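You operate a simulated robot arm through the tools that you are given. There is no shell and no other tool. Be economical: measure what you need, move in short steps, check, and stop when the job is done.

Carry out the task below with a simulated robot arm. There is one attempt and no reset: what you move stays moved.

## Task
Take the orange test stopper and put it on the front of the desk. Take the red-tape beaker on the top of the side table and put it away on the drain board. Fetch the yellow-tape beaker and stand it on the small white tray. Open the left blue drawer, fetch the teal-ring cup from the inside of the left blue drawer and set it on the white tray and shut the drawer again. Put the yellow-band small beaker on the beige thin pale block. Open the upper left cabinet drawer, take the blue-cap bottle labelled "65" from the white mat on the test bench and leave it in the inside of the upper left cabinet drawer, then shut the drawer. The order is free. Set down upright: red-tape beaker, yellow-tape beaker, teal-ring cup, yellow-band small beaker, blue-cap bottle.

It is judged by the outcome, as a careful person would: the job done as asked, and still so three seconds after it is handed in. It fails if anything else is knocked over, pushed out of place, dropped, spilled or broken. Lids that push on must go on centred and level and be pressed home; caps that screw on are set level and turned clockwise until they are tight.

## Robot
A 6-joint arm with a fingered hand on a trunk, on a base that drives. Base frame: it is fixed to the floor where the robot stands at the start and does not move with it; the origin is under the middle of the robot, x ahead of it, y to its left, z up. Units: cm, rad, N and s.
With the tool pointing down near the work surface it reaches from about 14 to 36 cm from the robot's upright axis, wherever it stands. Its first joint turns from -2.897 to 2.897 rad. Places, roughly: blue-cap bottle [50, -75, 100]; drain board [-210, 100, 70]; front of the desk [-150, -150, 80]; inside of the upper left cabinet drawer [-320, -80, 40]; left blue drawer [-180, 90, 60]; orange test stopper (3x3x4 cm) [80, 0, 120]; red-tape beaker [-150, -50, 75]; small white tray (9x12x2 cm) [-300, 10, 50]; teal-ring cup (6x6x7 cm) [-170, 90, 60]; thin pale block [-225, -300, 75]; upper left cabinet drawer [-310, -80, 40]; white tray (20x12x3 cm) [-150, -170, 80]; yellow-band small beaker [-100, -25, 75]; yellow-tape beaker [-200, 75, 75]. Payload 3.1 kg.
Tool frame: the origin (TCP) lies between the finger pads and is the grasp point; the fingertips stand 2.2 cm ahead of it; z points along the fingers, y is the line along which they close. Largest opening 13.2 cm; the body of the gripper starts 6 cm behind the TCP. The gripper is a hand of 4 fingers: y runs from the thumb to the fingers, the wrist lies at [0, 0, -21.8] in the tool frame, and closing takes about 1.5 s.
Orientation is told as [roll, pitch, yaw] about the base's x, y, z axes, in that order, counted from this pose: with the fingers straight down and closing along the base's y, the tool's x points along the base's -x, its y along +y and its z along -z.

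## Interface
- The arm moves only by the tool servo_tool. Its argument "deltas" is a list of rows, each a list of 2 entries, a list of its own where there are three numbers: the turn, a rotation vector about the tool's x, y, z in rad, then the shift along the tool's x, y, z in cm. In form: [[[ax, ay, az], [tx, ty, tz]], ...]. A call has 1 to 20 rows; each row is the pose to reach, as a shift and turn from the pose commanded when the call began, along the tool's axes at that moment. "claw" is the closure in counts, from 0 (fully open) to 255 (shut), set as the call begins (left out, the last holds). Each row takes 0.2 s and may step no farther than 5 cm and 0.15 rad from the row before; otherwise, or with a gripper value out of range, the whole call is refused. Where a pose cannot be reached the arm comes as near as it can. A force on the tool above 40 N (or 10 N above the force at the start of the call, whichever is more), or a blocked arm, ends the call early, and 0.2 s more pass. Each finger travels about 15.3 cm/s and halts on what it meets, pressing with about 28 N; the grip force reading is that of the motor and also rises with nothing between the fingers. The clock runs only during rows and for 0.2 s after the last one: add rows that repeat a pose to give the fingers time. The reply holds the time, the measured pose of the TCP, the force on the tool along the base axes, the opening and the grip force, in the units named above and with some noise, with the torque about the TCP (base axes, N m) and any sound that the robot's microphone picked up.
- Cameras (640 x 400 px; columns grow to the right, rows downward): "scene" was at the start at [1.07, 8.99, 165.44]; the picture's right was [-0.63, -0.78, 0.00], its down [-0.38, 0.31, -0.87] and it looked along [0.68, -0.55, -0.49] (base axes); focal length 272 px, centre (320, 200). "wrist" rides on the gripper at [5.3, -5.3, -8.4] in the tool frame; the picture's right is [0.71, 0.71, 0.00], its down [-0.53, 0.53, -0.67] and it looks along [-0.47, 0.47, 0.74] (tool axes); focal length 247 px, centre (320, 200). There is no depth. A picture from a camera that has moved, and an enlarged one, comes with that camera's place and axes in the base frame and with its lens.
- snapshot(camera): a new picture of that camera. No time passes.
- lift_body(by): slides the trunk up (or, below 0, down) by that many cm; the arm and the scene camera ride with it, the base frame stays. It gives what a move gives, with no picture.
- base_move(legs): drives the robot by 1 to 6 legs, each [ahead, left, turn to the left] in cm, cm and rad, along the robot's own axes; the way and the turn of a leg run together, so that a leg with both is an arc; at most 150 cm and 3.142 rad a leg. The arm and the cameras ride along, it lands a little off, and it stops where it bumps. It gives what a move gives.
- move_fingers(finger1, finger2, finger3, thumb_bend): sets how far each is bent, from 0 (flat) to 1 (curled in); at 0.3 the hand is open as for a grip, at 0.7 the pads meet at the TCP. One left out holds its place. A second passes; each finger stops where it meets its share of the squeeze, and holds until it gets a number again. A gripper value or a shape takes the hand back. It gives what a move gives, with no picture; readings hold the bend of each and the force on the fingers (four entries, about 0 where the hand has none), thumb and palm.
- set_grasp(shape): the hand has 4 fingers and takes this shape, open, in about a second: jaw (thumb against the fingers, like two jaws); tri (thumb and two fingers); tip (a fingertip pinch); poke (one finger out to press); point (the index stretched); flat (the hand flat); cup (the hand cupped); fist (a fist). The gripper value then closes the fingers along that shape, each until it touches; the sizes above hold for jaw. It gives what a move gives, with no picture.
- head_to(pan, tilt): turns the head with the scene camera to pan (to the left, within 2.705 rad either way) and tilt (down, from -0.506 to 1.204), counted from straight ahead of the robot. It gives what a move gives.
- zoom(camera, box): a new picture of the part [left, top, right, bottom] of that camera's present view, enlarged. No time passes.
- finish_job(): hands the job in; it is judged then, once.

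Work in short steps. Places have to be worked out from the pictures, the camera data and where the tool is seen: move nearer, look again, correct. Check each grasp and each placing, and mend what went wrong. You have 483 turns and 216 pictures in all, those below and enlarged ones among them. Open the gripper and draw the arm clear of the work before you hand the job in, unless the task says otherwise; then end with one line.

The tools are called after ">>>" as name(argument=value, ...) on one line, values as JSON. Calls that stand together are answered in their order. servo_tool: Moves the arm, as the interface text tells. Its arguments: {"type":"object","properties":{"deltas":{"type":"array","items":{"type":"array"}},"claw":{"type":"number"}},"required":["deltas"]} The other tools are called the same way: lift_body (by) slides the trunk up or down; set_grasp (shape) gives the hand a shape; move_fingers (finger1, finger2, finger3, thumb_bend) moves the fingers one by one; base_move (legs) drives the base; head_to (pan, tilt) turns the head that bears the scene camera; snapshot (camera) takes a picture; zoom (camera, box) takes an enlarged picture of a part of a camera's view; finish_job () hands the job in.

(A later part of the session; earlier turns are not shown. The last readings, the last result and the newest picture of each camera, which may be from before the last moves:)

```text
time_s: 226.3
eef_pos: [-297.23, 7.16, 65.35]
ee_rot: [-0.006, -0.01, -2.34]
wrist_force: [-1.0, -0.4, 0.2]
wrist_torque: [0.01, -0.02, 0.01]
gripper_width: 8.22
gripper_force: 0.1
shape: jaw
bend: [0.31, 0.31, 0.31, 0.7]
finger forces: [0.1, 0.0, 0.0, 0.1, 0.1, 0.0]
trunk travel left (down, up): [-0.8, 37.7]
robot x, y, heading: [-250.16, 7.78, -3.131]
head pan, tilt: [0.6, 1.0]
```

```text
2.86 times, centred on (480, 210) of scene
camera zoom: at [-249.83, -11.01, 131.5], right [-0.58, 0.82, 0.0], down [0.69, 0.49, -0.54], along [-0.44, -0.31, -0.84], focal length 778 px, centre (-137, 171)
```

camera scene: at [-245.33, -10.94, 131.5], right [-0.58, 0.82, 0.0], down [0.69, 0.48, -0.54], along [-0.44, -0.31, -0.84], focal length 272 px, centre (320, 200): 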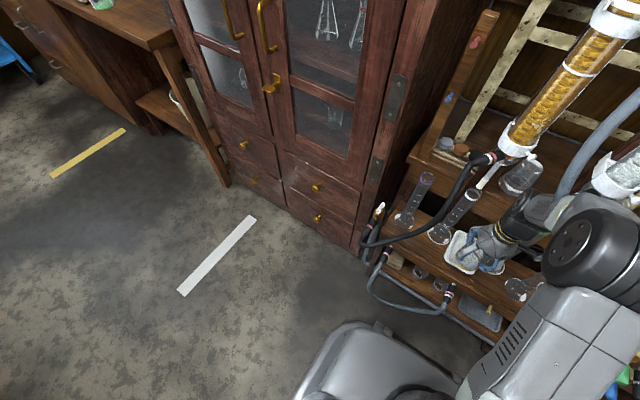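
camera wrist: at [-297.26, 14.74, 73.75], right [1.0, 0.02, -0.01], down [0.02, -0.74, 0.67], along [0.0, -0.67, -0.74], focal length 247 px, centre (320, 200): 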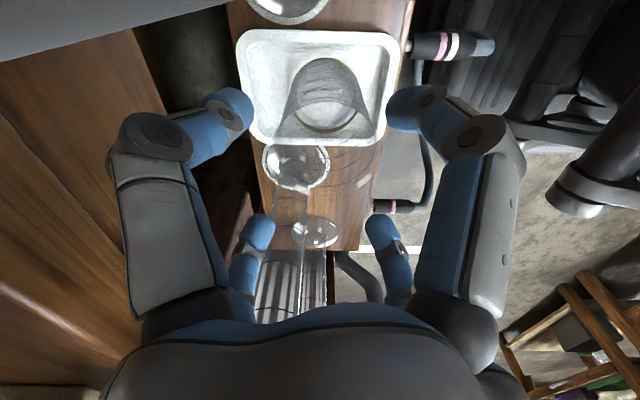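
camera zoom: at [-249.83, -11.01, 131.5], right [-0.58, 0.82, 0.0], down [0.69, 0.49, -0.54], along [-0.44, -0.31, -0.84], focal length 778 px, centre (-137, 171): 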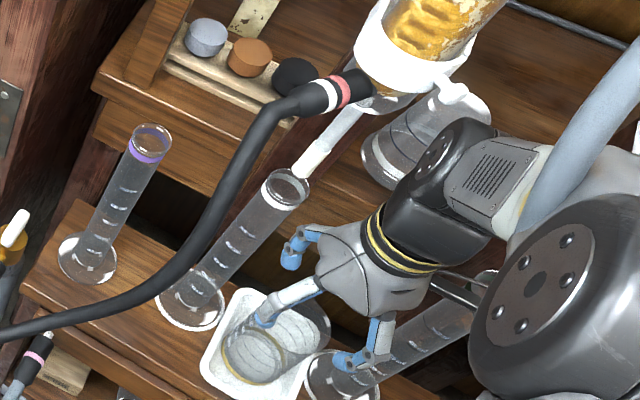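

Beaker stands upright in the tray. Rise 0.9 cm more, then back straight out.

>>> servo_tool(deltas=[[[0, 0, 0], [0, 0, -0.9]]])

>>> base_move(legs=[[-8, 0, 0]])

>>> snapshot(camera="wrist")

```text
time_s: 226.7
eef_pos: [-297.16, 7.22, 66.4]
ee_rot: [-0.005, -0.008, -2.339]
wrist_force: [-0.1, 0.3, -1.0]
wrist_torque: [-0.01, -0.02, 0.02]
gripper_width: 8.24
gripper_force: 0.1
shape: jaw
bend: [0.31, 0.31, 0.31, 0.7]
finger forces: [0.0, 0.1, 0.1, 0.0, 0.0, 0.0]
trunk travel left (down, up): [-0.8, 37.7]
robot x, y, heading: [-250.47, 7.89, -3.133]
head pan, tilt: [0.6, 1.0]
```

```text
time_s: 227.7
eef_pos: [-289.15, 7.41, 66.45]
ee_rot: [-0.008, -0.011, -2.34]
wrist_force: [0.1, 0.7, 0.0]
wrist_torque: [-0.03, 0.0, -0.01]
gripper_width: 8.24
gripper_force: 0.0
shape: jaw
bend: [0.31, 0.31, 0.31, 0.7]
finger forces: [0.1, 0.1, 0.0, 0.1, 0.1, 0.0]
trunk travel left (down, up): [-0.8, 37.7]
robot x, y, heading: [-242.05, 7.84, -3.132]
head pan, tilt: [0.6, 1.0]
```

```text
99 pictures are left
camera wrist: at [-289.17, 14.92, 74.69], right [1.0, 0.02, -0.01], down [0.02, -0.74, 0.67], along [0.0, -0.67, -0.74], focal length 247 px, centre (320, 200)
```

wrist: 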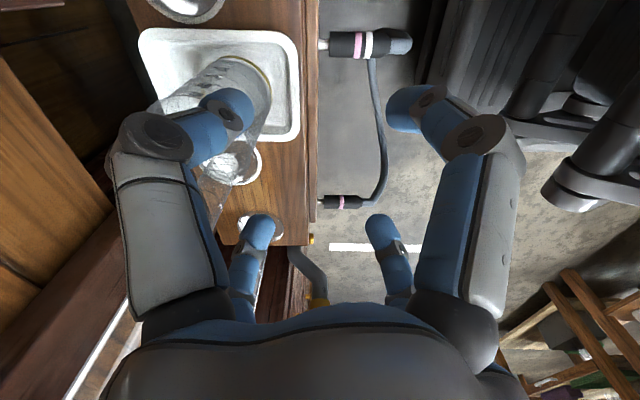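

Beaker undisturbed. Continue backing out, raise the arm and verify.

>>> base_move(legs=[[-25, 0, 0]])

>>> servo_tool(deltas=[[[0, 0, 0], [1, 1, -5]], [[0, 0, 0], [2, 2, -9.5]], [[0, 0, 0], [3, 3, -14]], [[0, 0, 0], [4, 4, -18.5]], [[0, 0, 0], [5, 5, -23]], [[0, 0, 0], [6, 6, -27]], [[0, 0, 0], [7, 7, -31]]])

>>> head_to(pan=0.2, tilt=0.7)

>>> snapshot(camera="scene")

```text
time_s: 229.6
eef_pos: [-263.92, 7.8, 66.3]
ee_rot: [-0.007, -0.008, -2.343]
wrist_force: [-0.7, 0.5, -0.1]
wrist_torque: [0.02, -0.01, 0.03]
gripper_width: 8.22
gripper_force: 0.1
shape: jaw
bend: [0.31, 0.31, 0.31, 0.7]
finger forces: [0.0, 0.1, 0.1, 0.1, 0.1, 0.1]
trunk travel left (down, up): [-0.8, 37.7]
robot x, y, heading: [-216.85, 8.27, -3.13]
head pan, tilt: [0.6, 1.0]
```

```text
refused: row 1 steps farther than a row can; nothing moved
```

```text
time_s: 230.4
eef_pos: [-263.92, 7.79, 66.26]
ee_rot: [-0.006, -0.008, -2.342]
wrist_force: [0.3, 0.8, 0.0]
wrist_torque: [0.0, 0.02, 0.01]
gripper_width: 8.23
gripper_force: 0.0
shape: jaw
bend: [0.31, 0.31, 0.31, 0.7]
finger forces: [0.0, 0.0, 0.0, 0.0, 0.0, 0.1]
trunk travel left (down, up): [-0.8, 37.7]
robot x, y, heading: [-217.07, 8.02, -3.126]
head pan, tilt: [0.201, 0.7]
```

```text
98 pictures are left
camera scene: at [-219.15, -8.39, 133.83], right [-0.21, 0.98, 0.0], down [0.63, 0.14, -0.76], along [-0.75, -0.16, -0.64], focal length 272 px, centre (320, 200)
```

scene: 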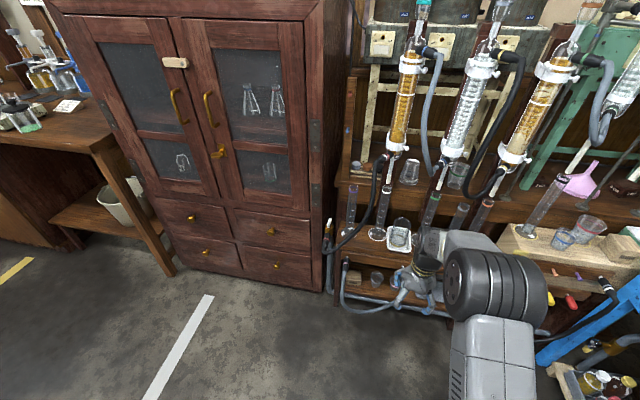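

Yellow-tape beaker is in the small white tray. Next, the left blue drawer: I retract the arm and drive to face it.

>>> servo_tool(deltas=[[[0, 0, 0], [1.5, 1.5, -4]], [[0, 0, 0], [3, 3, -8]], [[0, 0, 0], [4.5, 4.5, -12]], [[0, 0, 0], [6, 6, -16]], [[0, 0, 0], [7.5, 7.5, -20]]])

>>> base_move(legs=[[-38, 0, 0], [0, 0, -1.57], [5, 0, 0]])

>>> head_to(pan=-0.1, tilt=0.8)

>>> snapshot(camera="scene")

```text
time_s: 231.6
eef_pos: [-252.98, 7.71, 85.98]
ee_rot: [-0.004, -0.01, -2.342]
wrist_force: [0.2, -0.1, 0.9]
wrist_torque: [0.01, 0.01, -0.03]
gripper_width: 8.25
gripper_force: 0.0
shape: jaw
bend: [0.31, 0.31, 0.31, 0.7]
finger forces: [0.1, 0.0, 0.0, 0.0, 0.0, 0.1]
trunk travel left (down, up): [-0.8, 37.7]
robot x, y, heading: [-216.64, 7.86, -3.134]
head pan, tilt: [0.201, 0.7]
```

```text
time_s: 238.4
eef_pos: [-178.0, 49.7, 86.01]
ee_rot: [-0.007, -0.008, 2.358]
wrist_force: [0.3, -0.3, -0.1]
wrist_torque: [-0.03, -0.01, 0.0]
gripper_width: 8.22
gripper_force: 0.0
shape: jaw
bend: [0.31, 0.31, 0.31, 0.7]
finger forces: [0.0, 0.1, 0.0, 0.0, 0.0, 0.0]
trunk travel left (down, up): [-0.8, 37.7]
robot x, y, heading: [-177.92, 13.76, 1.573]
head pan, tilt: [0.201, 0.7]
```

```text
time_s: 239.2
eef_pos: [-178.1, 49.65, 86.17]
ee_rot: [-0.007, -0.007, 2.356]
wrist_force: [0.6, -0.5, 0.3]
wrist_torque: [-0.02, 0.01, 0.02]
gripper_width: 8.23
gripper_force: 0.0
shape: jaw
bend: [0.31, 0.31, 0.31, 0.7]
finger forces: [0.1, 0.0, 0.0, 0.0, 0.0, 0.0]
trunk travel left (down, up): [-0.8, 37.7]
robot x, y, heading: [-177.64, 13.59, 1.57]
head pan, tilt: [-0.099, 0.799]
```

```text
97 pictures are left
camera scene: at [-192.05, 15.53, 133.01], right [0.99, -0.1, 0.0], down [-0.07, -0.71, -0.7], along [0.07, 0.69, -0.72], focal length 272 px, centre (320, 200)
```

scene: 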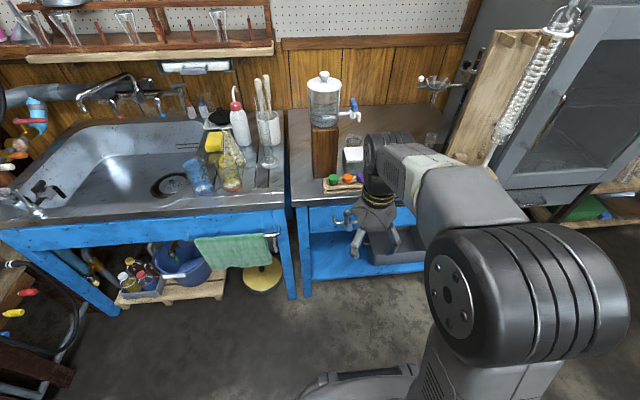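

>>> servo_tool(deltas=[[[0, 0, 0], [4, -0.3, -1]], [[0, 0, 0], [8, -0.6, -2]], [[0, 0, 0], [12, -1, -3]], [[0, 0, 0], [15.6, -1.4, -4]]])

>>> head_to(pan=-0.3, tilt=0.75)

>>> snapshot(camera="scene")

>>> zoom(camera="scene", box=[180, 170, 360, 280])

```text
time_s: 240.2
eef_pos: [-166.03, 39.65, 89.86]
ee_rot: [-0.007, -0.009, 2.356]
wrist_force: [-0.2, 0.2, -0.3]
wrist_torque: [-0.01, 0.0, -0.02]
gripper_width: 8.23
gripper_force: 0.1
shape: jaw
bend: [0.31, 0.31, 0.31, 0.7]
finger forces: [0.0, 0.0, 0.0, 0.0, 0.0, 0.0]
trunk travel left (down, up): [-0.8, 37.7]
robot x, y, heading: [-178.53, 13.71, 1.564]
head pan, tilt: [-0.099, 0.799]
```

```text
time_s: 241.0
eef_pos: [-166.05, 39.62, 89.84]
ee_rot: [-0.007, -0.009, 2.359]
wrist_force: [0.0, -0.6, -1.1]
wrist_torque: [0.02, -0.02, -0.02]
gripper_width: 8.23
gripper_force: 0.1
shape: jaw
bend: [0.31, 0.31, 0.31, 0.7]
finger forces: [0.0, 0.1, 0.0, 0.1, 0.1, 0.2]
trunk travel left (down, up): [-0.8, 37.7]
robot x, y, heading: [-178.25, 13.66, 1.572]
head pan, tilt: [-0.3, 0.75]
```

```text
96 pictures are left
camera scene: at [-190.4, 15.42, 133.41], right [0.96, -0.3, 0.0], down [-0.2, -0.65, -0.73], along [0.22, 0.7, -0.68], focal length 272 px, centre (320, 200)
```

scene: 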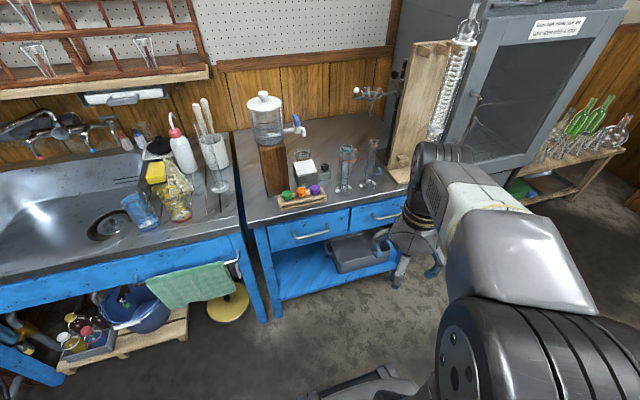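

```text
3.56 times, centred on (270, 225) of scene
camera zoom: at [-190.4, 15.42, 133.41], right [0.96, -0.3, 0.0], down [-0.2, -0.65, -0.73], along [0.22, 0.7, -0.68], focal length 968 px, centre (498, 111)
```

zoom: 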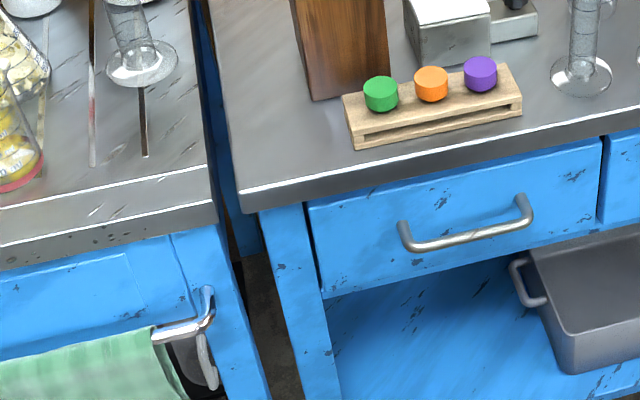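

Handle bar located: x −181…−168.7, y≈73.3, z≈62, drawer front y≈76.5. I'll approach with the tool near-horizontal and pinch the bar between finger3 (above) and finger1 (below). First align yaw and position.

>>> servo_tool(deltas=[[[0, 0, 0.13], [-2, 0.1, 1]], [[0, 0, 0.26], [-4, 0.2, 2.5]], [[0, 0, 0.39], [-6, 0.3, 4]], [[0, 0, 0.52], [-8, 0.4, 5.5]], [[0, 0, 0.65], [-10, 0.5, 7]], [[0, 0, 0.786], [-11.9, 0.57, 8]]])

>>> servo_tool(deltas=[[[0, -0.14, 0], [-0.5, 0, 0]], [[0, -0.28, 0], [-1, 0, 0]], [[0, -0.42, 0], [-2, 0, 0.5]], [[0, -0.56, 0], [-3, 0, 1.5]], [[0, -0.7, 0], [-4, 0, 3]], [[0, -0.84, 0], [-5, 0, 5]], [[0, -0.98, 0], [-6, 0, 7.5]], [[0, -1.1, 0], [-7, 0, 10]], [[0, -1.22, 0], [-8, 0, 13]]])

>>> move_fingers(finger1=0.35, finger3=0.35, finger2=0.9, thumb_bend=1.0)

>>> snapshot(camera="wrist")

>>> snapshot(camera="scene")

```text
time_s: 242.4
eef_pos: [-174.9, 47.77, 81.93]
ee_rot: [0.0, -0.01, 1.569]
wrist_force: [0.8, -0.9, -0.4]
wrist_torque: [-0.01, -0.04, -0.02]
gripper_width: 8.23
gripper_force: 0.0
shape: jaw
bend: [0.31, 0.31, 0.31, 0.7]
finger forces: [0.0, 0.1, 0.1, 0.0, 0.0, 0.1]
trunk travel left (down, up): [-0.8, 37.7]
robot x, y, heading: [-177.87, 13.59, 1.571]
head pan, tilt: [-0.3, 0.75]
```

```text
time_s: 244.4
eef_pos: [-176.17, 53.24, 84.37]
ee_rot: [0.017, -0.792, 1.569]
wrist_force: [-0.3, 0.2, -0.5]
wrist_torque: [0.02, 0.02, 0.02]
gripper_width: 8.24
gripper_force: 0.1
shape: jaw
bend: [0.31, 0.31, 0.31, 0.7]
finger forces: [0.0, 0.0, 0.0, 0.1, 0.0, 0.0]
out of reach, approached as far as the arm can: row 5, 6, 7, 8, 9
trunk travel left (down, up): [-0.8, 37.7]
robot x, y, heading: [-177.86, 13.62, 1.575]
head pan, tilt: [-0.3, 0.75]
```

```text
time_s: 245.4
eef_pos: [-176.21, 53.13, 84.52]
ee_rot: [0.017, -0.792, 1.569]
wrist_force: [-0.4, 0.1, 0.5]
wrist_torque: [0.02, -0.01, 0.0]
gripper_width: 6.66
gripper_force: 0.0
shape: fingers
bend: [0.35, 0.89, 0.35, 1.0]
finger forces: [0.0, 0.1, 0.0, 0.0, 0.1, 0.0]
trunk travel left (down, up): [-0.8, 37.7]
robot x, y, heading: [-178.15, 13.55, 1.564]
head pan, tilt: [-0.3, 0.75]
```

```text
94 pictures are left
camera wrist: at [-170.73, 43.5, 86.47], right [-0.71, -0.5, -0.49], down [-0.51, -0.11, 0.85], along [-0.48, 0.86, -0.18], focal length 247 px, centre (320, 200)
```

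wrist: 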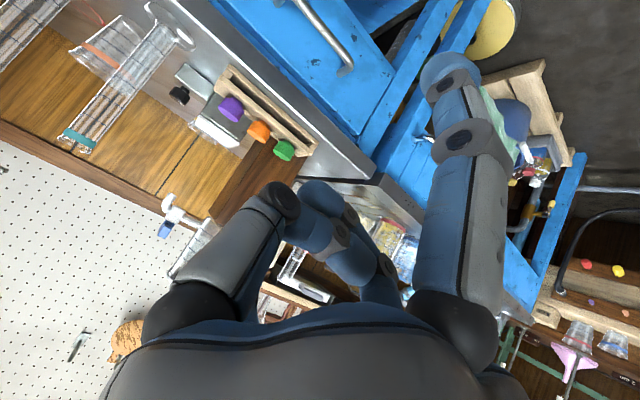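

```text
93 pictures are left
camera scene: at [-190.39, 15.42, 133.41], right [0.95, -0.3, 0.0], down [-0.2, -0.65, -0.73], along [0.22, 0.7, -0.68], focal length 272 px, centre (320, 200)
```

scene: 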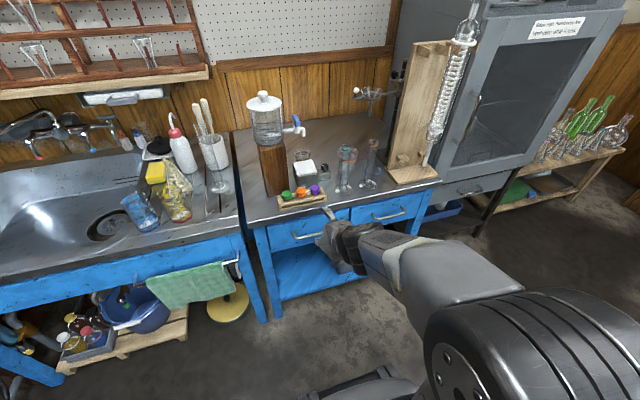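

The near-horizontal tilt was out of reach so close in; extending the arm further should allow it.

>>> servo_tool(deltas=[[[0, 0, 0], [0.7, 0, 3]], [[0, 0, 0], [1.4, 0, 6]], [[0, 0, 0], [2, 0, 9.2]], [[0, 0, 0], [2, 0, 9.2]]])

```text
time_s: 246.4
eef_pos: [-174.36, 57.49, 78.79]
ee_rot: [-0.085, -0.774, 1.578]
wrist_force: [-0.1, 0.0, 0.4]
wrist_torque: [0.0, 0.0, 0.02]
gripper_width: 6.66
gripper_force: 0.0
shape: fingers
bend: [0.35, 0.89, 0.35, 1.0]
finger forces: [0.0, 0.0, 0.0, 0.0, 0.0, 0.1]
out of reach, approached as far as the arm can: row 1, 2, 3
trunk travel left (down, up): [-0.8, 37.7]
robot x, y, heading: [-178.22, 13.83, 1.573]
head pan, tilt: [-0.3, 0.75]
```

Limit found: the tool can't tilt up past the forearm's direction. A 45° tilt works though, and there finger3's tip points down—ideal to hook behind the bar from above. I lower to z≈70 with the fingers half closed, then drive in.

>>> servo_tool(deltas=[[[-0.04, 0, 0], [2.8, 0, 1.4]], [[-0.085, 0, 0], [5.6, 0, 2.9]], [[-0.085, 0, 0], [8.4, 0, 4.3]]])

>>> move_fingers(finger1=0.42, finger3=0.42)

>>> base_move(legs=[[13, 0, 0]])

>>> snapshot(camera="wrist")

>>> head_to(pan=-0.3, tilt=0.95)

>>> snapshot(camera="scene")

```text
time_s: 247.2
eef_pos: [-176.5, 55.48, 67.69]
ee_rot: [0.106, -0.792, 1.567]
wrist_force: [0.2, 0.0, -0.6]
wrist_torque: [0.02, 0.0, 0.01]
gripper_width: 6.64
gripper_force: 0.0
shape: fingers
bend: [0.35, 0.89, 0.35, 1.0]
finger forces: [0.0, 0.0, 0.1, 0.0, 0.1, 0.0]
trunk travel left (down, up): [-0.8, 37.7]
robot x, y, heading: [-178.29, 13.49, 1.567]
head pan, tilt: [-0.3, 0.75]
```

```text
time_s: 248.2
eef_pos: [-176.46, 55.46, 67.69]
ee_rot: [0.103, -0.791, 1.57]
wrist_force: [0.0, 0.4, -0.8]
wrist_torque: [0.0, -0.02, -0.01]
gripper_width: 5.95
gripper_force: 0.1
shape: fingers
bend: [0.42, 0.89, 0.42, 1.0]
finger forces: [0.0, 0.1, 0.0, 0.0, 0.0, 0.1]
trunk travel left (down, up): [-0.8, 37.7]
robot x, y, heading: [-178.18, 13.51, 1.566]
head pan, tilt: [-0.3, 0.75]
```

```text
time_s: 249.5
eef_pos: [-176.52, 68.82, 67.65]
ee_rot: [0.102, -0.789, 1.569]
wrist_force: [-0.6, -0.4, -0.4]
wrist_torque: [0.04, -0.01, -0.02]
gripper_width: 5.98
gripper_force: 0.0
shape: fingers
bend: [0.42, 0.89, 0.42, 1.0]
finger forces: [0.0, 0.0, 0.1, 0.0, 0.0, 0.0]
trunk travel left (down, up): [-0.8, 37.7]
robot x, y, heading: [-178.26, 26.77, 1.572]
head pan, tilt: [-0.3, 0.75]
```

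```text
92 pictures are left
camera wrist: at [-170.35, 59.48, 69.39], right [-0.7, -0.55, -0.45], down [-0.46, -0.14, 0.88], along [-0.54, 0.82, -0.15], focal length 247 px, centre (320, 200)
```

wrist: 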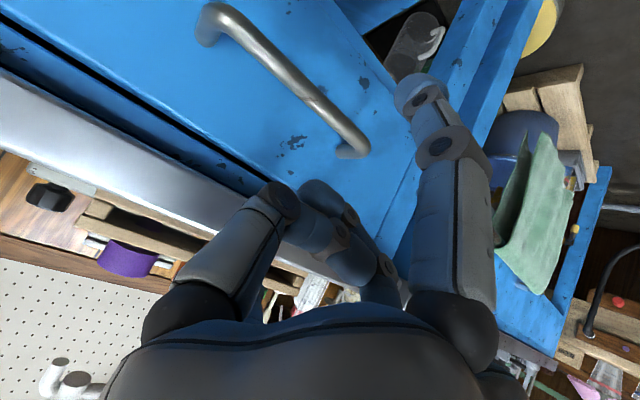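

```text
time_s: 250.2
eef_pos: [-176.36, 68.89, 67.78]
ee_rot: [0.103, -0.793, 1.57]
wrist_force: [-0.5, -0.1, 0.0]
wrist_torque: [-0.03, 0.02, -0.02]
gripper_width: 5.99
gripper_force: 0.1
shape: fingers
bend: [0.42, 0.89, 0.42, 1.0]
finger forces: [0.0, 0.0, 0.0, 0.1, 0.1, 0.0]
trunk travel left (down, up): [-0.8, 37.7]
robot x, y, heading: [-178.07, 26.48, 1.567]
head pan, tilt: [-0.3, 0.949]
```

```text
91 pictures are left
camera scene: at [-190.68, 27.68, 131.86], right [0.95, -0.3, 0.0], down [-0.24, -0.78, -0.58], along [0.17, 0.56, -0.81], focal length 272 px, centre (320, 200)
```

scene: 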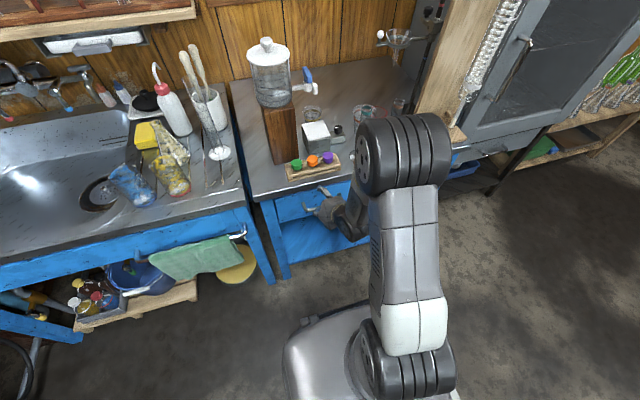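

Handle confirmed at centre (−174.9,73.3,62). I fix the roll, shift so finger3 is above the gap behind the bar.

>>> servo_tool(deltas=[[[0.05, 0, 0], [-0.8, -0.8, 1.2]], [[0.1, 0, 0], [-1.57, -1.5, 2.5]]])

>>> snapshot(camera="wrist")

>>> zoom(camera="scene", box=[270, 150, 390, 260])

```text
time_s: 250.8
eef_pos: [-175.17, 71.57, 67.01]
ee_rot: [0.003, -0.788, 1.57]
wrist_force: [-2.4, -14.5, -0.6]
wrist_torque: [0.28, -0.07, 0.11]
gripper_width: 5.96
gripper_force: 6.6
shape: fingers
bend: [0.42, 0.89, 0.55, 1.0]
finger forces: [0.0, 0.0, 14.1, 0.0, 0.0, 0.0]
trunk travel left (down, up): [-0.8, 37.7]
robot x, y, heading: [-178.13, 26.67, 1.575]
head pan, tilt: [-0.3, 0.949]
```

```text
90 pictures are left
camera wrist: at [-169.85, 61.81, 69.02], right [-0.71, -0.5, -0.5], down [-0.52, -0.1, 0.84], along [-0.47, 0.86, -0.19], focal length 247 px, centre (320, 200)
```

wrist: 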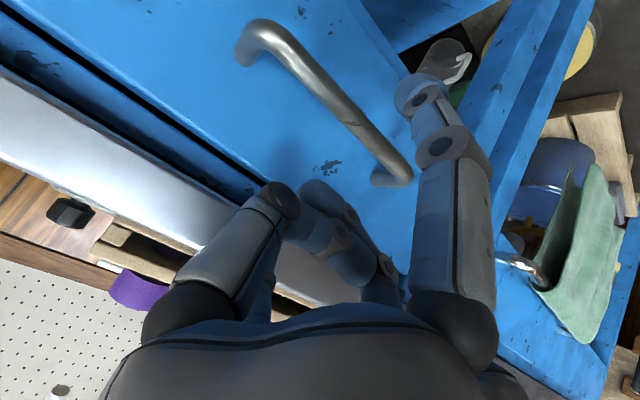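

```text
3.64 times, centred on (330, 205) of scene
camera zoom: at [-190.73, 27.47, 131.85], right [0.95, -0.3, 0.0], down [-0.24, -0.78, -0.58], along [0.17, 0.56, -0.81], focal length 990 px, centre (284, 182)
```

zoom: 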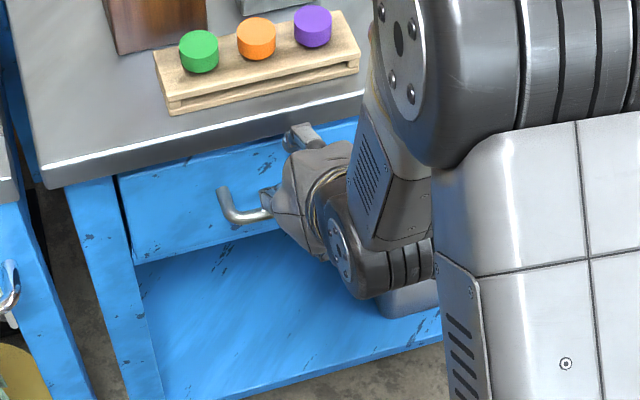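

Finger3 touches the bench lip/front. I curl it a bit more and back off slightly.

>>> servo_tool(deltas=[[[0, 0, 0], [0.4, 0, -0.4]]])

>>> move_fingers(finger3=0.58, finger1=0.3)

>>> servo_tool(deltas=[[[0, 0, 0], [0.7, 0, 0.7]], [[0, 0, 0], [1.4, 0, 1.4]], [[0, 0, 0], [2.1, 0, 2.1]]])

>>> zoom(camera="scene", box=[270, 150, 390, 260])

>>> snapshot(camera="wrist")

```text
time_s: 251.2
eef_pos: [-175.04, 71.26, 67.09]
ee_rot: [0.002, -0.79, 1.568]
wrist_force: [1.4, -6.6, -5.2]
wrist_torque: [-0.06, -0.03, -0.01]
gripper_width: 5.98
gripper_force: 2.9
shape: fingers
bend: [0.42, 0.89, 0.54, 1.0]
finger forces: [0.0, 0.1, 7.7, 0.0, 0.1, 0.1]
trunk travel left (down, up): [-0.8, 37.7]
robot x, y, heading: [-178.23, 26.38, 1.572]
head pan, tilt: [-0.3, 0.949]
```

```text
time_s: 252.2
eef_pos: [-175.14, 71.23, 66.95]
ee_rot: [0.004, -0.791, 1.568]
wrist_force: [-1.2, 0.4, -1.0]
wrist_torque: [0.02, -0.01, 0.0]
gripper_width: 7.13
gripper_force: 0.1
shape: fingers
bend: [0.3, 0.89, 0.57, 1.0]
finger forces: [0.0, 0.0, 0.1, 0.0, 0.1, 0.1]
trunk travel left (down, up): [-0.8, 37.7]
robot x, y, heading: [-178.16, 26.44, 1.572]
head pan, tilt: [-0.3, 0.949]
```

```text
time_s: 253.0
eef_pos: [-175.12, 71.3, 63.95]
ee_rot: [0.001, -0.792, 1.569]
wrist_force: [-0.4, -0.2, -0.5]
wrist_torque: [-0.02, 0.0, 0.02]
gripper_width: 7.16
gripper_force: 0.0
shape: fingers
bend: [0.3, 0.89, 0.57, 1.0]
finger forces: [0.1, 0.0, 0.0, 0.1, 0.0, 0.0]
trunk travel left (down, up): [-0.8, 37.7]
robot x, y, heading: [-178.26, 26.91, 1.567]
head pan, tilt: [-0.3, 0.949]
```

```text
3.64 times, centred on (330, 205) of scene
camera zoom: at [-190.68, 27.68, 131.86], right [0.95, -0.3, 0.0], down [-0.24, -0.78, -0.58], along [0.17, 0.56, -0.81], focal length 990 px, centre (284, 182)
```

zoom: 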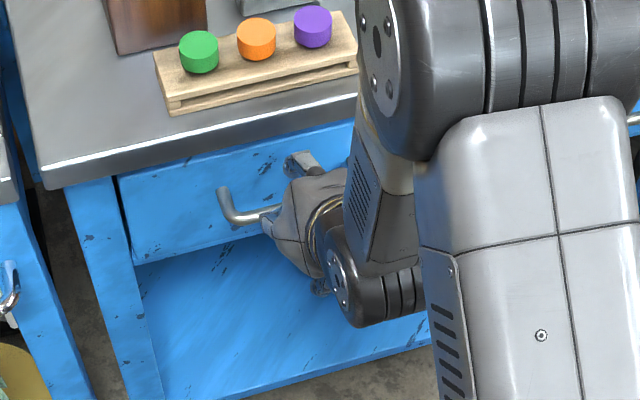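

```text
87 pictures are left
camera wrist: at [-169.92, 61.54, 66.13], right [-0.71, -0.5, -0.5], down [-0.52, -0.11, 0.84], along [-0.47, 0.86, -0.19], focal length 247 px, centre (320, 200)
```

wrist: 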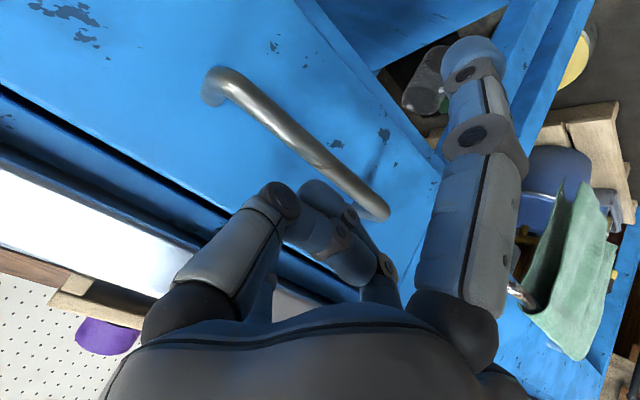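

The finger3 tip should be just above the bar now. I move forward 1.3 cm, then down 2 cm to hook behind it.

>>> servo_tool(deltas=[[[0, 0, 0], [-0.5, 0, 0.5]], [[0, 0, 0], [-0.95, 0, 0.95]]])

>>> servo_tool(deltas=[[[0, 0, 0], [0.5, 0, 0.5]], [[0, 0, 0], [1.0, 0, 1.0]], [[0, 0, 0], [1.5, 0, 1.5]]])

>>> snapshot(camera="wrist")

```text
time_s: 253.6
eef_pos: [-175.15, 72.58, 63.96]
ee_rot: [0.005, -0.793, 1.568]
wrist_force: [-0.2, -2.4, 0.7]
wrist_torque: [0.02, -0.03, -0.03]
gripper_width: 7.14
gripper_force: 1.3
shape: fingers
bend: [0.3, 0.89, 0.58, 1.0]
finger forces: [0.0, 0.0, 2.5, 0.0, 0.0, 0.0]
trunk travel left (down, up): [-0.8, 37.7]
robot x, y, heading: [-178.06, 26.99, 1.572]
head pan, tilt: [-0.3, 0.949]
```

```text
time_s: 254.4
eef_pos: [-175.29, 72.45, 62.0]
ee_rot: [0.001, -0.793, 1.568]
wrist_force: [-2.3, -9.8, 9.5]
wrist_torque: [0.05, 0.1, 0.07]
gripper_width: 7.19
gripper_force: 14.1
shape: fingers
bend: [0.3, 0.91, 0.58, 1.0]
finger forces: [0.1, 27.8, 0.7, 0.0, 0.1, 0.0]
trunk travel left (down, up): [-0.8, 37.7]
robot x, y, heading: [-178.29, 26.78, 1.569]
head pan, tilt: [-0.3, 0.949]
```

```text
86 pictures are left
camera wrist: at [-169.92, 62.7, 64.06], right [-0.71, -0.5, -0.5], down [-0.52, -0.11, 0.84], along [-0.47, 0.86, -0.18], focal length 247 px, centre (320, 200)
```

wrist: 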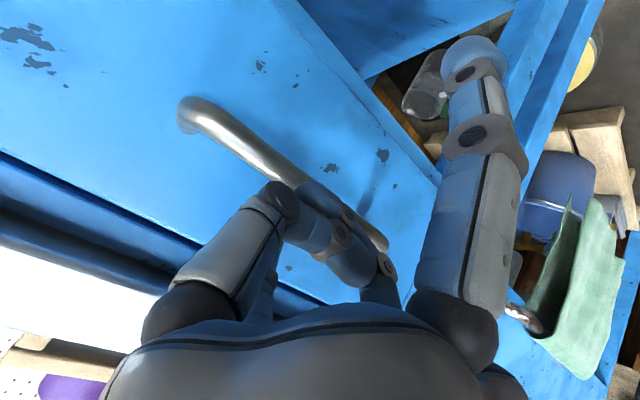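

Finger2's knuckle rests on the bar; finger3 seems behind it. I raise a touch and close finger3 to feel the bar.

>>> servo_tool(deltas=[[[0, 0, 0], [-0.3, 0, -0.3]]])

>>> move_fingers(finger3=0.85, finger1=0.6)

>>> snapshot(camera="wrist")

```text
time_s: 254.8
eef_pos: [-175.21, 72.52, 62.34]
ee_rot: [0.005, -0.791, 1.569]
wrist_force: [0.6, -2.9, -0.3]
wrist_torque: [0.02, 0.04, 0.0]
gripper_width: 7.16
gripper_force: 0.7
shape: fingers
bend: [0.3, 0.9, 0.58, 1.0]
finger forces: [0.1, 0.1, 1.1, 0.0, 0.0, 0.0]
trunk travel left (down, up): [-0.8, 37.7]
robot x, y, heading: [-177.72, 26.81, 1.572]
head pan, tilt: [-0.3, 0.949]
```

```text
time_s: 255.8
eef_pos: [-175.17, 72.54, 62.32]
ee_rot: [0.002, -0.793, 1.569]
wrist_force: [-1.0, 2.1, 5.1]
wrist_torque: [0.02, 0.12, 0.06]
gripper_width: 4.17
gripper_force: 14.8
shape: fingers
bend: [0.6, 0.9, 0.72, 1.0]
finger forces: [0.1, 23.4, 7.1, 0.1, 0.1, 0.0]
trunk travel left (down, up): [-0.8, 37.7]
robot x, y, heading: [-178.76, 26.76, 1.565]
head pan, tilt: [-0.3, 0.949]
```

```text
85 pictures are left
camera wrist: at [-169.93, 62.8, 64.47], right [-0.71, -0.5, -0.5], down [-0.52, -0.11, 0.84], along [-0.47, 0.86, -0.18], focal length 247 px, centre (320, 200)
```

wrist: 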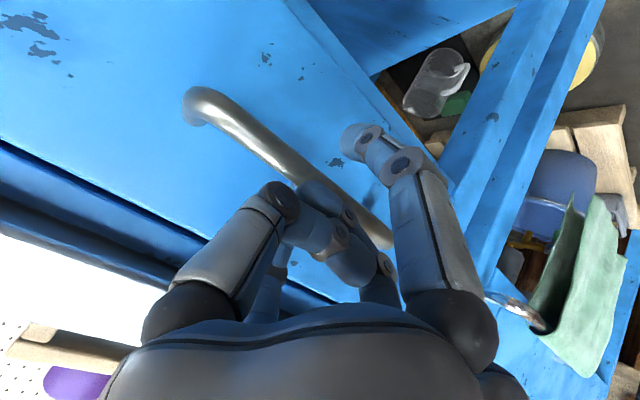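

Finger3 hooks the bar (7 N) and pulls it against finger2's knuckle. Try pulling 6 cm by driving back.

>>> base_move(legs=[[-6, 0, 0]])

>>> snapshot(camera="scene")

```text
time_s: 256.8
eef_pos: [-175.35, 66.57, 62.65]
ee_rot: [0.002, -0.794, 1.57]
wrist_force: [-1.0, 0.2, 11.2]
wrist_torque: [0.03, 0.13, 0.08]
gripper_width: 4.2
gripper_force: 17.8
shape: fingers
bend: [0.6, 0.91, 0.73, 1.0]
finger forces: [0.1, 29.2, 6.7, 0.1, 0.0, 0.0]
trunk travel left (down, up): [-0.8, 37.7]
robot x, y, heading: [-178.27, 20.82, 1.568]
head pan, tilt: [-0.3, 0.949]
```

```text
84 pictures are left
camera scene: at [-190.7, 21.6, 131.86], right [0.96, -0.3, 0.0], down [-0.24, -0.78, -0.58], along [0.17, 0.56, -0.81], focal length 272 px, centre (320, 200)
```

scene: 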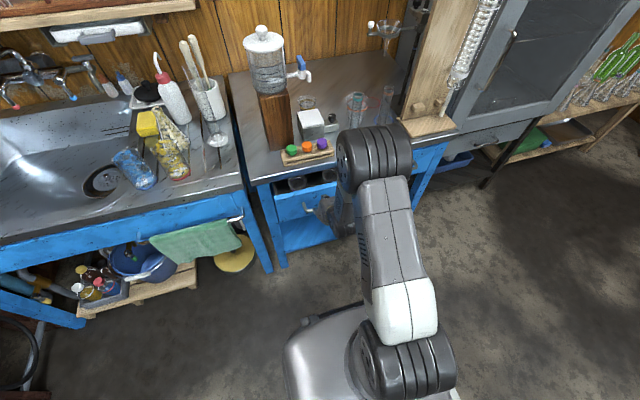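

The drawer is opening. Pull another 20 cm.

>>> base_move(legs=[[-20, 0, 0]])

>>> snapshot(camera="scene")

```text
time_s: 258.4
eef_pos: [-175.23, 46.49, 62.4]
ee_rot: [0.004, -0.797, 1.572]
wrist_force: [2.4, 0.1, 8.4]
wrist_torque: [0.02, 0.12, 0.03]
gripper_width: 4.2
gripper_force: 17.2
shape: fingers
bend: [0.6, 0.91, 0.73, 1.0]
finger forces: [0.0, 26.8, 6.6, 0.1, 0.0, 0.1]
trunk travel left (down, up): [-0.8, 37.7]
robot x, y, heading: [-178.33, 0.93, 1.573]
head pan, tilt: [-0.3, 0.949]
```

```text
83 pictures are left
camera scene: at [-190.66, 1.51, 131.86], right [0.96, -0.29, 0.0], down [-0.24, -0.78, -0.58], along [0.17, 0.56, -0.81], focal length 272 px, centre (320, 200)
```

scene: 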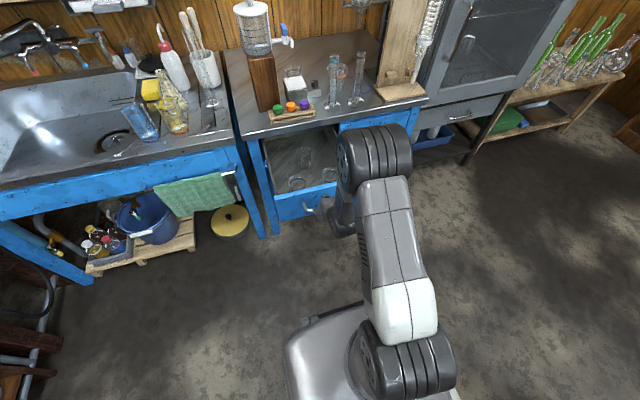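

Drawer open 26 cm with cups visible. I release the handle: open finger3 and lift the hand clear, then zoom into the drawer.

>>> move_fingers(finger3=0.55, finger1=0.3)

>>> servo_tool(deltas=[[[0, 0, 0], [-2, 0, -2]], [[0, 0, 0], [-4, 0, -4]], [[0, 0, 0], [-6, 0, -6]], [[0, 0, 0], [-8.5, 0, -8.5]], [[0, 0, 0], [-11, 0, -11]]])

>>> snapshot(camera="scene")

```text
time_s: 259.4
eef_pos: [-175.34, 46.4, 62.44]
ee_rot: [0.003, -0.792, 1.572]
wrist_force: [-0.1, -1.2, -0.3]
wrist_torque: [-0.01, 0.06, 0.02]
gripper_width: 7.18
gripper_force: 0.7
shape: fingers
bend: [0.3, 0.9, 0.57, 1.0]
finger forces: [0.1, 0.0, 1.6, 0.0, 0.0, 0.0]
trunk travel left (down, up): [-0.8, 37.7]
robot x, y, heading: [-178.06, 0.61, 1.571]
head pan, tilt: [-0.3, 0.949]
```

```text
time_s: 260.6
eef_pos: [-175.26, 46.45, 78.14]
ee_rot: [0.004, -0.792, 1.57]
wrist_force: [-0.1, 0.6, -1.4]
wrist_torque: [0.01, 0.02, -0.03]
gripper_width: 7.18
gripper_force: 0.1
shape: fingers
bend: [0.3, 0.9, 0.55, 1.0]
finger forces: [0.0, 0.0, 0.0, 0.0, 0.1, 0.0]
trunk travel left (down, up): [-0.8, 37.7]
robot x, y, heading: [-178.18, 0.51, 1.574]
head pan, tilt: [-0.3, 0.949]
```

```text
82 pictures are left
camera scene: at [-190.68, 1.56, 131.86], right [0.96, -0.29, 0.0], down [-0.24, -0.78, -0.58], along [0.17, 0.56, -0.81], focal length 272 px, centre (320, 200)
```

scene: 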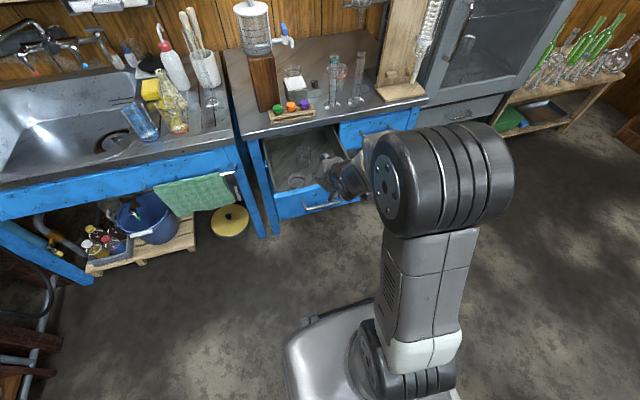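

>>> servo_tool(deltas=[[[0, 0.13, 0], [-0.8, -1.7, -2.7]], [[0, 0.26, 0], [-1.6, -3.4, -5.4]], [[0, 0.39, 0], [-2.4, -5.1, -8.1]], [[0, 0.52, 0], [-3.2, -6.8, -10.8]], [[0, 0.65, 0], [-4, -8.5, -13.5]], [[0, 0.79, 0], [-4.8, -10, -16.3]]])

>>> set_grasp(shape="jaw")

>>> zoom(camera="scene", box=[230, 100, 390, 230])

```text
time_s: 262.0
eef_pos: [-165.46, 37.28, 90.49]
ee_rot: [0.226, -0.156, 1.555]
wrist_force: [-0.8, -0.1, -0.5]
wrist_torque: [0.03, -0.02, -0.01]
gripper_width: 7.18
gripper_force: 0.1
shape: fingers
bend: [0.3, 0.89, 0.55, 1.0]
finger forces: [0.0, 0.0, 0.1, 0.0, 0.1, 0.0]
out of reach, approached as far as the arm can: row 1, 2, 3, 4, 5, 6
trunk travel left (down, up): [-0.8, 37.7]
robot x, y, heading: [-177.64, 0.5, 1.579]
head pan, tilt: [-0.3, 0.949]
```

```text
time_s: 262.9
eef_pos: [-165.36, 37.29, 90.53]
ee_rot: [0.224, -0.158, 1.554]
wrist_force: [-0.2, 0.0, 0.5]
wrist_torque: [0.0, 0.0, -0.01]
gripper_width: 13.18
gripper_force: 0.0
shape: jaw
bend: [0.3, 0.3, 0.3, 0.3]
finger forces: [0.0, 0.0, 0.0, 0.0, 0.0, 0.1]
trunk travel left (down, up): [-0.8, 37.7]
robot x, y, heading: [-178.09, 0.45, 1.575]
head pan, tilt: [-0.3, 0.949]
```

```text
3.08 times, centred on (310, 165) of scene
camera zoom: at [-190.68, 1.58, 131.86], right [0.96, -0.29, 0.0], down [-0.24, -0.78, -0.58], along [0.17, 0.56, -0.81], focal length 837 px, centre (351, 308)
```

zoom: 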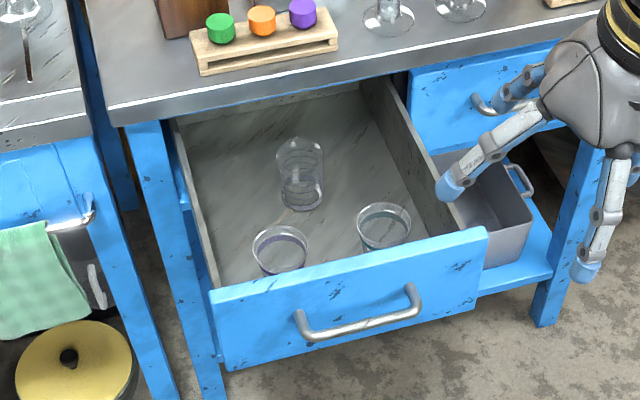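

>>> zoom(camera="scene", box=[285, 130, 350, 175])

```text
8.89 times, centred on (318, 152) of scene
camera zoom: at [-190.68, 1.58, 131.86], right [0.96, -0.29, 0.0], down [-0.24, -0.78, -0.58], along [0.17, 0.56, -0.81], focal length 2419 px, centre (342, 622)
```

zoom: 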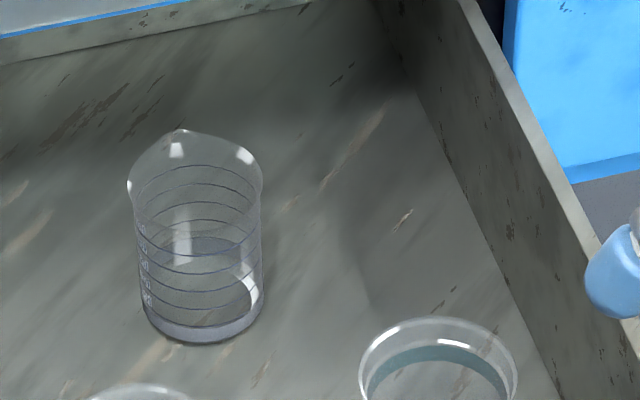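

The front-right cup has the teal ring, at about (−169.3,59.4), rim z≈64. First I level the tool.

>>> servo_tool(deltas=[[[0.11, 0.08, 0], [1, 0, 2]], [[0.224, 0.158, 0], [2, 0, 4]]], claw=75)

>>> servo_tool(deltas=[[[0, 0, -0.13], [0, 0, 0]], [[0, 0, -0.26], [0, 0, 0]], [[0, 0, -0.39], [0, 0, 0]], [[0, 0, -0.52], [0, 0, 0]], [[0, 0, -0.65], [0, 0, 0]], [[0, 0, -0.785], [0, 0, 0]]])

```text
time_s: 263.5
eef_pos: [-166.48, 34.87, 82.22]
ee_rot: [0.185, -0.148, 1.558]
wrist_force: [1.0, 0.0, -0.3]
wrist_torque: [-0.01, 0.01, -0.02]
gripper_width: 9.37
gripper_force: 0.1
shape: jaw
bend: [0.28, 0.27, 0.28, 0.64]
finger forces: [0.0, 0.0, 0.1, 0.1, 0.0, 0.0]
out of reach, approached as far as the arm can: row 1, 2
trunk travel left (down, up): [-0.8, 37.7]
robot x, y, heading: [-178.1, 0.88, 1.572]
head pan, tilt: [-0.3, 0.949]
```

```text
time_s: 264.9
eef_pos: [-166.75, 34.98, 82.25]
ee_rot: [0.026, -0.239, 2.358]
wrist_force: [-0.2, -0.6, 0.3]
wrist_torque: [0.03, 0.0, 0.0]
gripper_width: 9.35
gripper_force: 0.0
shape: jaw
bend: [0.28, 0.27, 0.28, 0.64]
finger forces: [0.0, 0.1, 0.0, 0.0, 0.0, 0.0]
trunk travel left (down, up): [-0.8, 37.7]
robot x, y, heading: [-177.61, 0.34, 1.571]
head pan, tilt: [-0.3, 0.949]
```

>>> servo_tool(deltas=[[[0.013, 0.12, 0], [0, 0, 0]], [[0.026, 0.239, 0], [0, 0, 0]], [[0.026, 0.239, 0], [0, 0, 0]]])

>>> snapshot(camera="wrist")

```text
time_s: 265.7
eef_pos: [-166.76, 35.07, 82.31]
ee_rot: [0.027, -0.236, 2.355]
wrist_force: [0.8, 0.0, -0.8]
wrist_torque: [-0.02, 0.02, 0.0]
gripper_width: 9.33
gripper_force: 0.0
shape: jaw
bend: [0.28, 0.27, 0.28, 0.64]
finger forces: [0.0, 0.1, 0.1, 0.0, 0.0, 0.0]
out of reach, approached as far as the arm can: row 1, 2, 3
trunk travel left (down, up): [-0.8, 37.7]
robot x, y, heading: [-178.3, 0.69, 1.569]
head pan, tilt: [-0.3, 0.949]
```

```text
79 pictures are left
camera wrist: at [-157.77, 33.85, 89.0], right [-0.01, -0.99, -0.15], down [-0.61, -0.11, 0.79], along [-0.79, 0.1, -0.6], focal length 247 px, centre (320, 200)
```

wrist: 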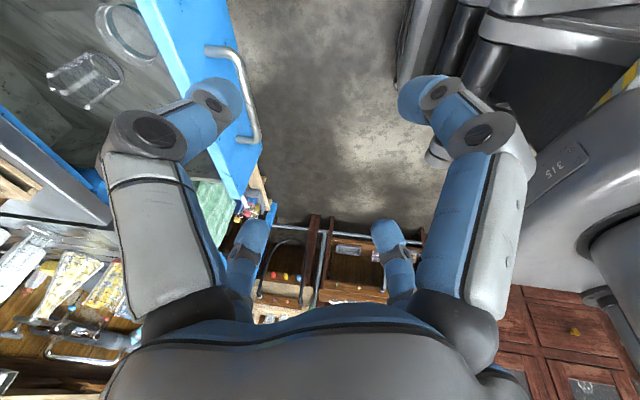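

>>> servo_tool(deltas=[[[0, 0.06, 0], [-2.8, 0.9, -1]], [[0, 0.12, 0], [-5.6, 1.8, -2.5]], [[0.013, 0.18, 0], [-8.5, 2.8, -4]], [[0.026, 0.239, 0], [-8.5, 2.8, -4]], [[0.026, 0.239, 0], [-8.5, 2.8, -4]]])

```text
time_s: 266.9
eef_pos: [-173.79, 37.32, 84.84]
ee_rot: [0.082, -0.239, 2.35]
wrist_force: [0.7, -0.2, -0.5]
wrist_torque: [0.01, -0.01, 0.0]
gripper_width: 9.32
gripper_force: 0.1
shape: jaw
bend: [0.28, 0.27, 0.28, 0.64]
finger forces: [0.1, 0.0, 0.0, 0.0, 0.0, 0.0]
out of reach, approached as far as the arm can: row 1, 2, 3, 4, 5
trunk travel left (down, up): [-0.8, 37.7]
robot x, y, heading: [-178.28, 0.73, 1.571]
head pan, tilt: [-0.3, 0.949]
```

Leveling is blocked by some joint limit. I look at the arm's configuration.

>>> head_to(pan=-0.5, tilt=0.9)

>>> snapshot(camera="scene")

```text
time_s: 267.6
eef_pos: [-173.83, 37.29, 84.84]
ee_rot: [0.081, -0.239, 2.349]
wrist_force: [0.2, -0.2, 0.5]
wrist_torque: [0.0, 0.01, -0.01]
gripper_width: 9.33
gripper_force: 0.0
shape: jaw
bend: [0.28, 0.27, 0.28, 0.64]
finger forces: [0.0, 0.0, 0.1, 0.0, 0.1, 0.0]
trunk travel left (down, up): [-0.8, 37.7]
robot x, y, heading: [-178.11, 0.65, 1.571]
head pan, tilt: [-0.499, 0.901]
```

```text
78 pictures are left
camera scene: at [-189.22, 1.27, 132.22], right [0.88, -0.48, 0.0], down [-0.37, -0.69, -0.62], along [0.3, 0.55, -0.78], focal length 272 px, centre (320, 200)
```

scene: 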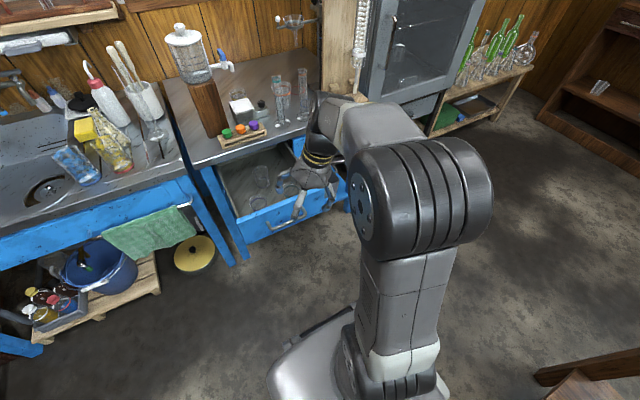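

I'll go back to the forward-tilted central pose and level again without lateral motion (reversing the path that worked).

>>> servo_tool(deltas=[[[0, 0, 0.13], [-1.5, -1.5, 0]], [[0, 0, 0.26], [-3, -3, 0]], [[0, 0, 0.39], [-4.5, -4.5, 0]], [[0, 0, 0.52], [-5, -5, 0]], [[0, 0, 0.65], [-5, -5, 0]], [[0, 0, 0.78], [-5, -5, 0]]])

>>> servo_tool(deltas=[[[0.07, -0.13, 0], [0, 0, 0]], [[0.14, -0.26, 0], [0, 0, 0]], [[0.2, -0.39, 0], [0, 0, 0]], [[0.2, -0.5, 0], [0, 0, 0]]])

```text
time_s: 269.0
eef_pos: [-173.81, 44.19, 85.58]
ee_rot: [0.238, -0.118, 1.562]
wrist_force: [0.2, 0.8, -0.5]
wrist_torque: [0.02, 0.0, -0.02]
gripper_width: 9.32
gripper_force: 0.1
shape: jaw
bend: [0.28, 0.27, 0.28, 0.64]
finger forces: [0.0, 0.1, 0.0, 0.1, 0.1, 0.0]
trunk travel left (down, up): [-0.8, 37.7]
robot x, y, heading: [-178.16, 0.73, 1.571]
head pan, tilt: [-0.499, 0.901]
```

```text
time_s: 270.0
eef_pos: [-173.6, 44.29, 85.74]
ee_rot: [0.058, -0.613, 1.494]
wrist_force: [0.1, 0.1, -0.1]
wrist_torque: [0.02, 0.05, 0.02]
gripper_width: 9.32
gripper_force: 0.1
shape: jaw
bend: [0.28, 0.27, 0.28, 0.64]
finger forces: [0.0, 0.0, 0.0, 0.1, 0.1, 0.0]
out of reach, approached as far as the arm can: row 1, 2, 3
trunk travel left (down, up): [-0.8, 37.7]
robot x, y, heading: [-177.92, 0.81, 1.567]
head pan, tilt: [-0.499, 0.901]
```

>>> servo_tool(deltas=[[[0.058, 0, -0.04], [0, 0, 0]], [[0.058, 0.0, -0.07], [0, 0, 0]]])

>>> servo_tool(deltas=[[[0, 0.13, 0], [0, 0, 0]], [[0, 0.26, 0], [0, 0, 0]], [[0, 0.39, 0], [0, 0, 0]], [[0, 0.52, 0], [0, 0, 0]], [[0, 0.61, 0], [0, 0, 0]]])

```text
time_s: 270.6
eef_pos: [-171.49, 43.7, 84.43]
ee_rot: [-0.036, -0.62, 1.582]
wrist_force: [-0.3, -0.5, 0.8]
wrist_torque: [0.01, 0.01, -0.01]
gripper_width: 9.38
gripper_force: 0.0
shape: jaw
bend: [0.28, 0.27, 0.28, 0.64]
finger forces: [0.0, 0.0, 0.0, 0.1, 0.1, 0.0]
out of reach, approached as far as the arm can: row 1, 2
trunk travel left (down, up): [-0.8, 37.7]
robot x, y, heading: [-178.28, 0.84, 1.575]
head pan, tilt: [-0.499, 0.901]
```

```text
time_s: 271.8
eef_pos: [-171.23, 40.09, 78.25]
ee_rot: [0.184, -0.129, 1.536]
wrist_force: [0.5, -0.3, 0.5]
wrist_torque: [-0.01, -0.04, 0.02]
gripper_width: 9.34
gripper_force: 0.2
shape: jaw
bend: [0.28, 0.27, 0.28, 0.64]
finger forces: [0.0, 0.0, 0.0, 0.1, 0.1, 0.1]
out of reach, approached as far as the arm can: row 1, 2, 3, 4, 5
trunk travel left (down, up): [-0.8, 37.7]
robot x, y, heading: [-178.44, 0.43, 1.57]
head pan, tilt: [-0.499, 0.901]
```

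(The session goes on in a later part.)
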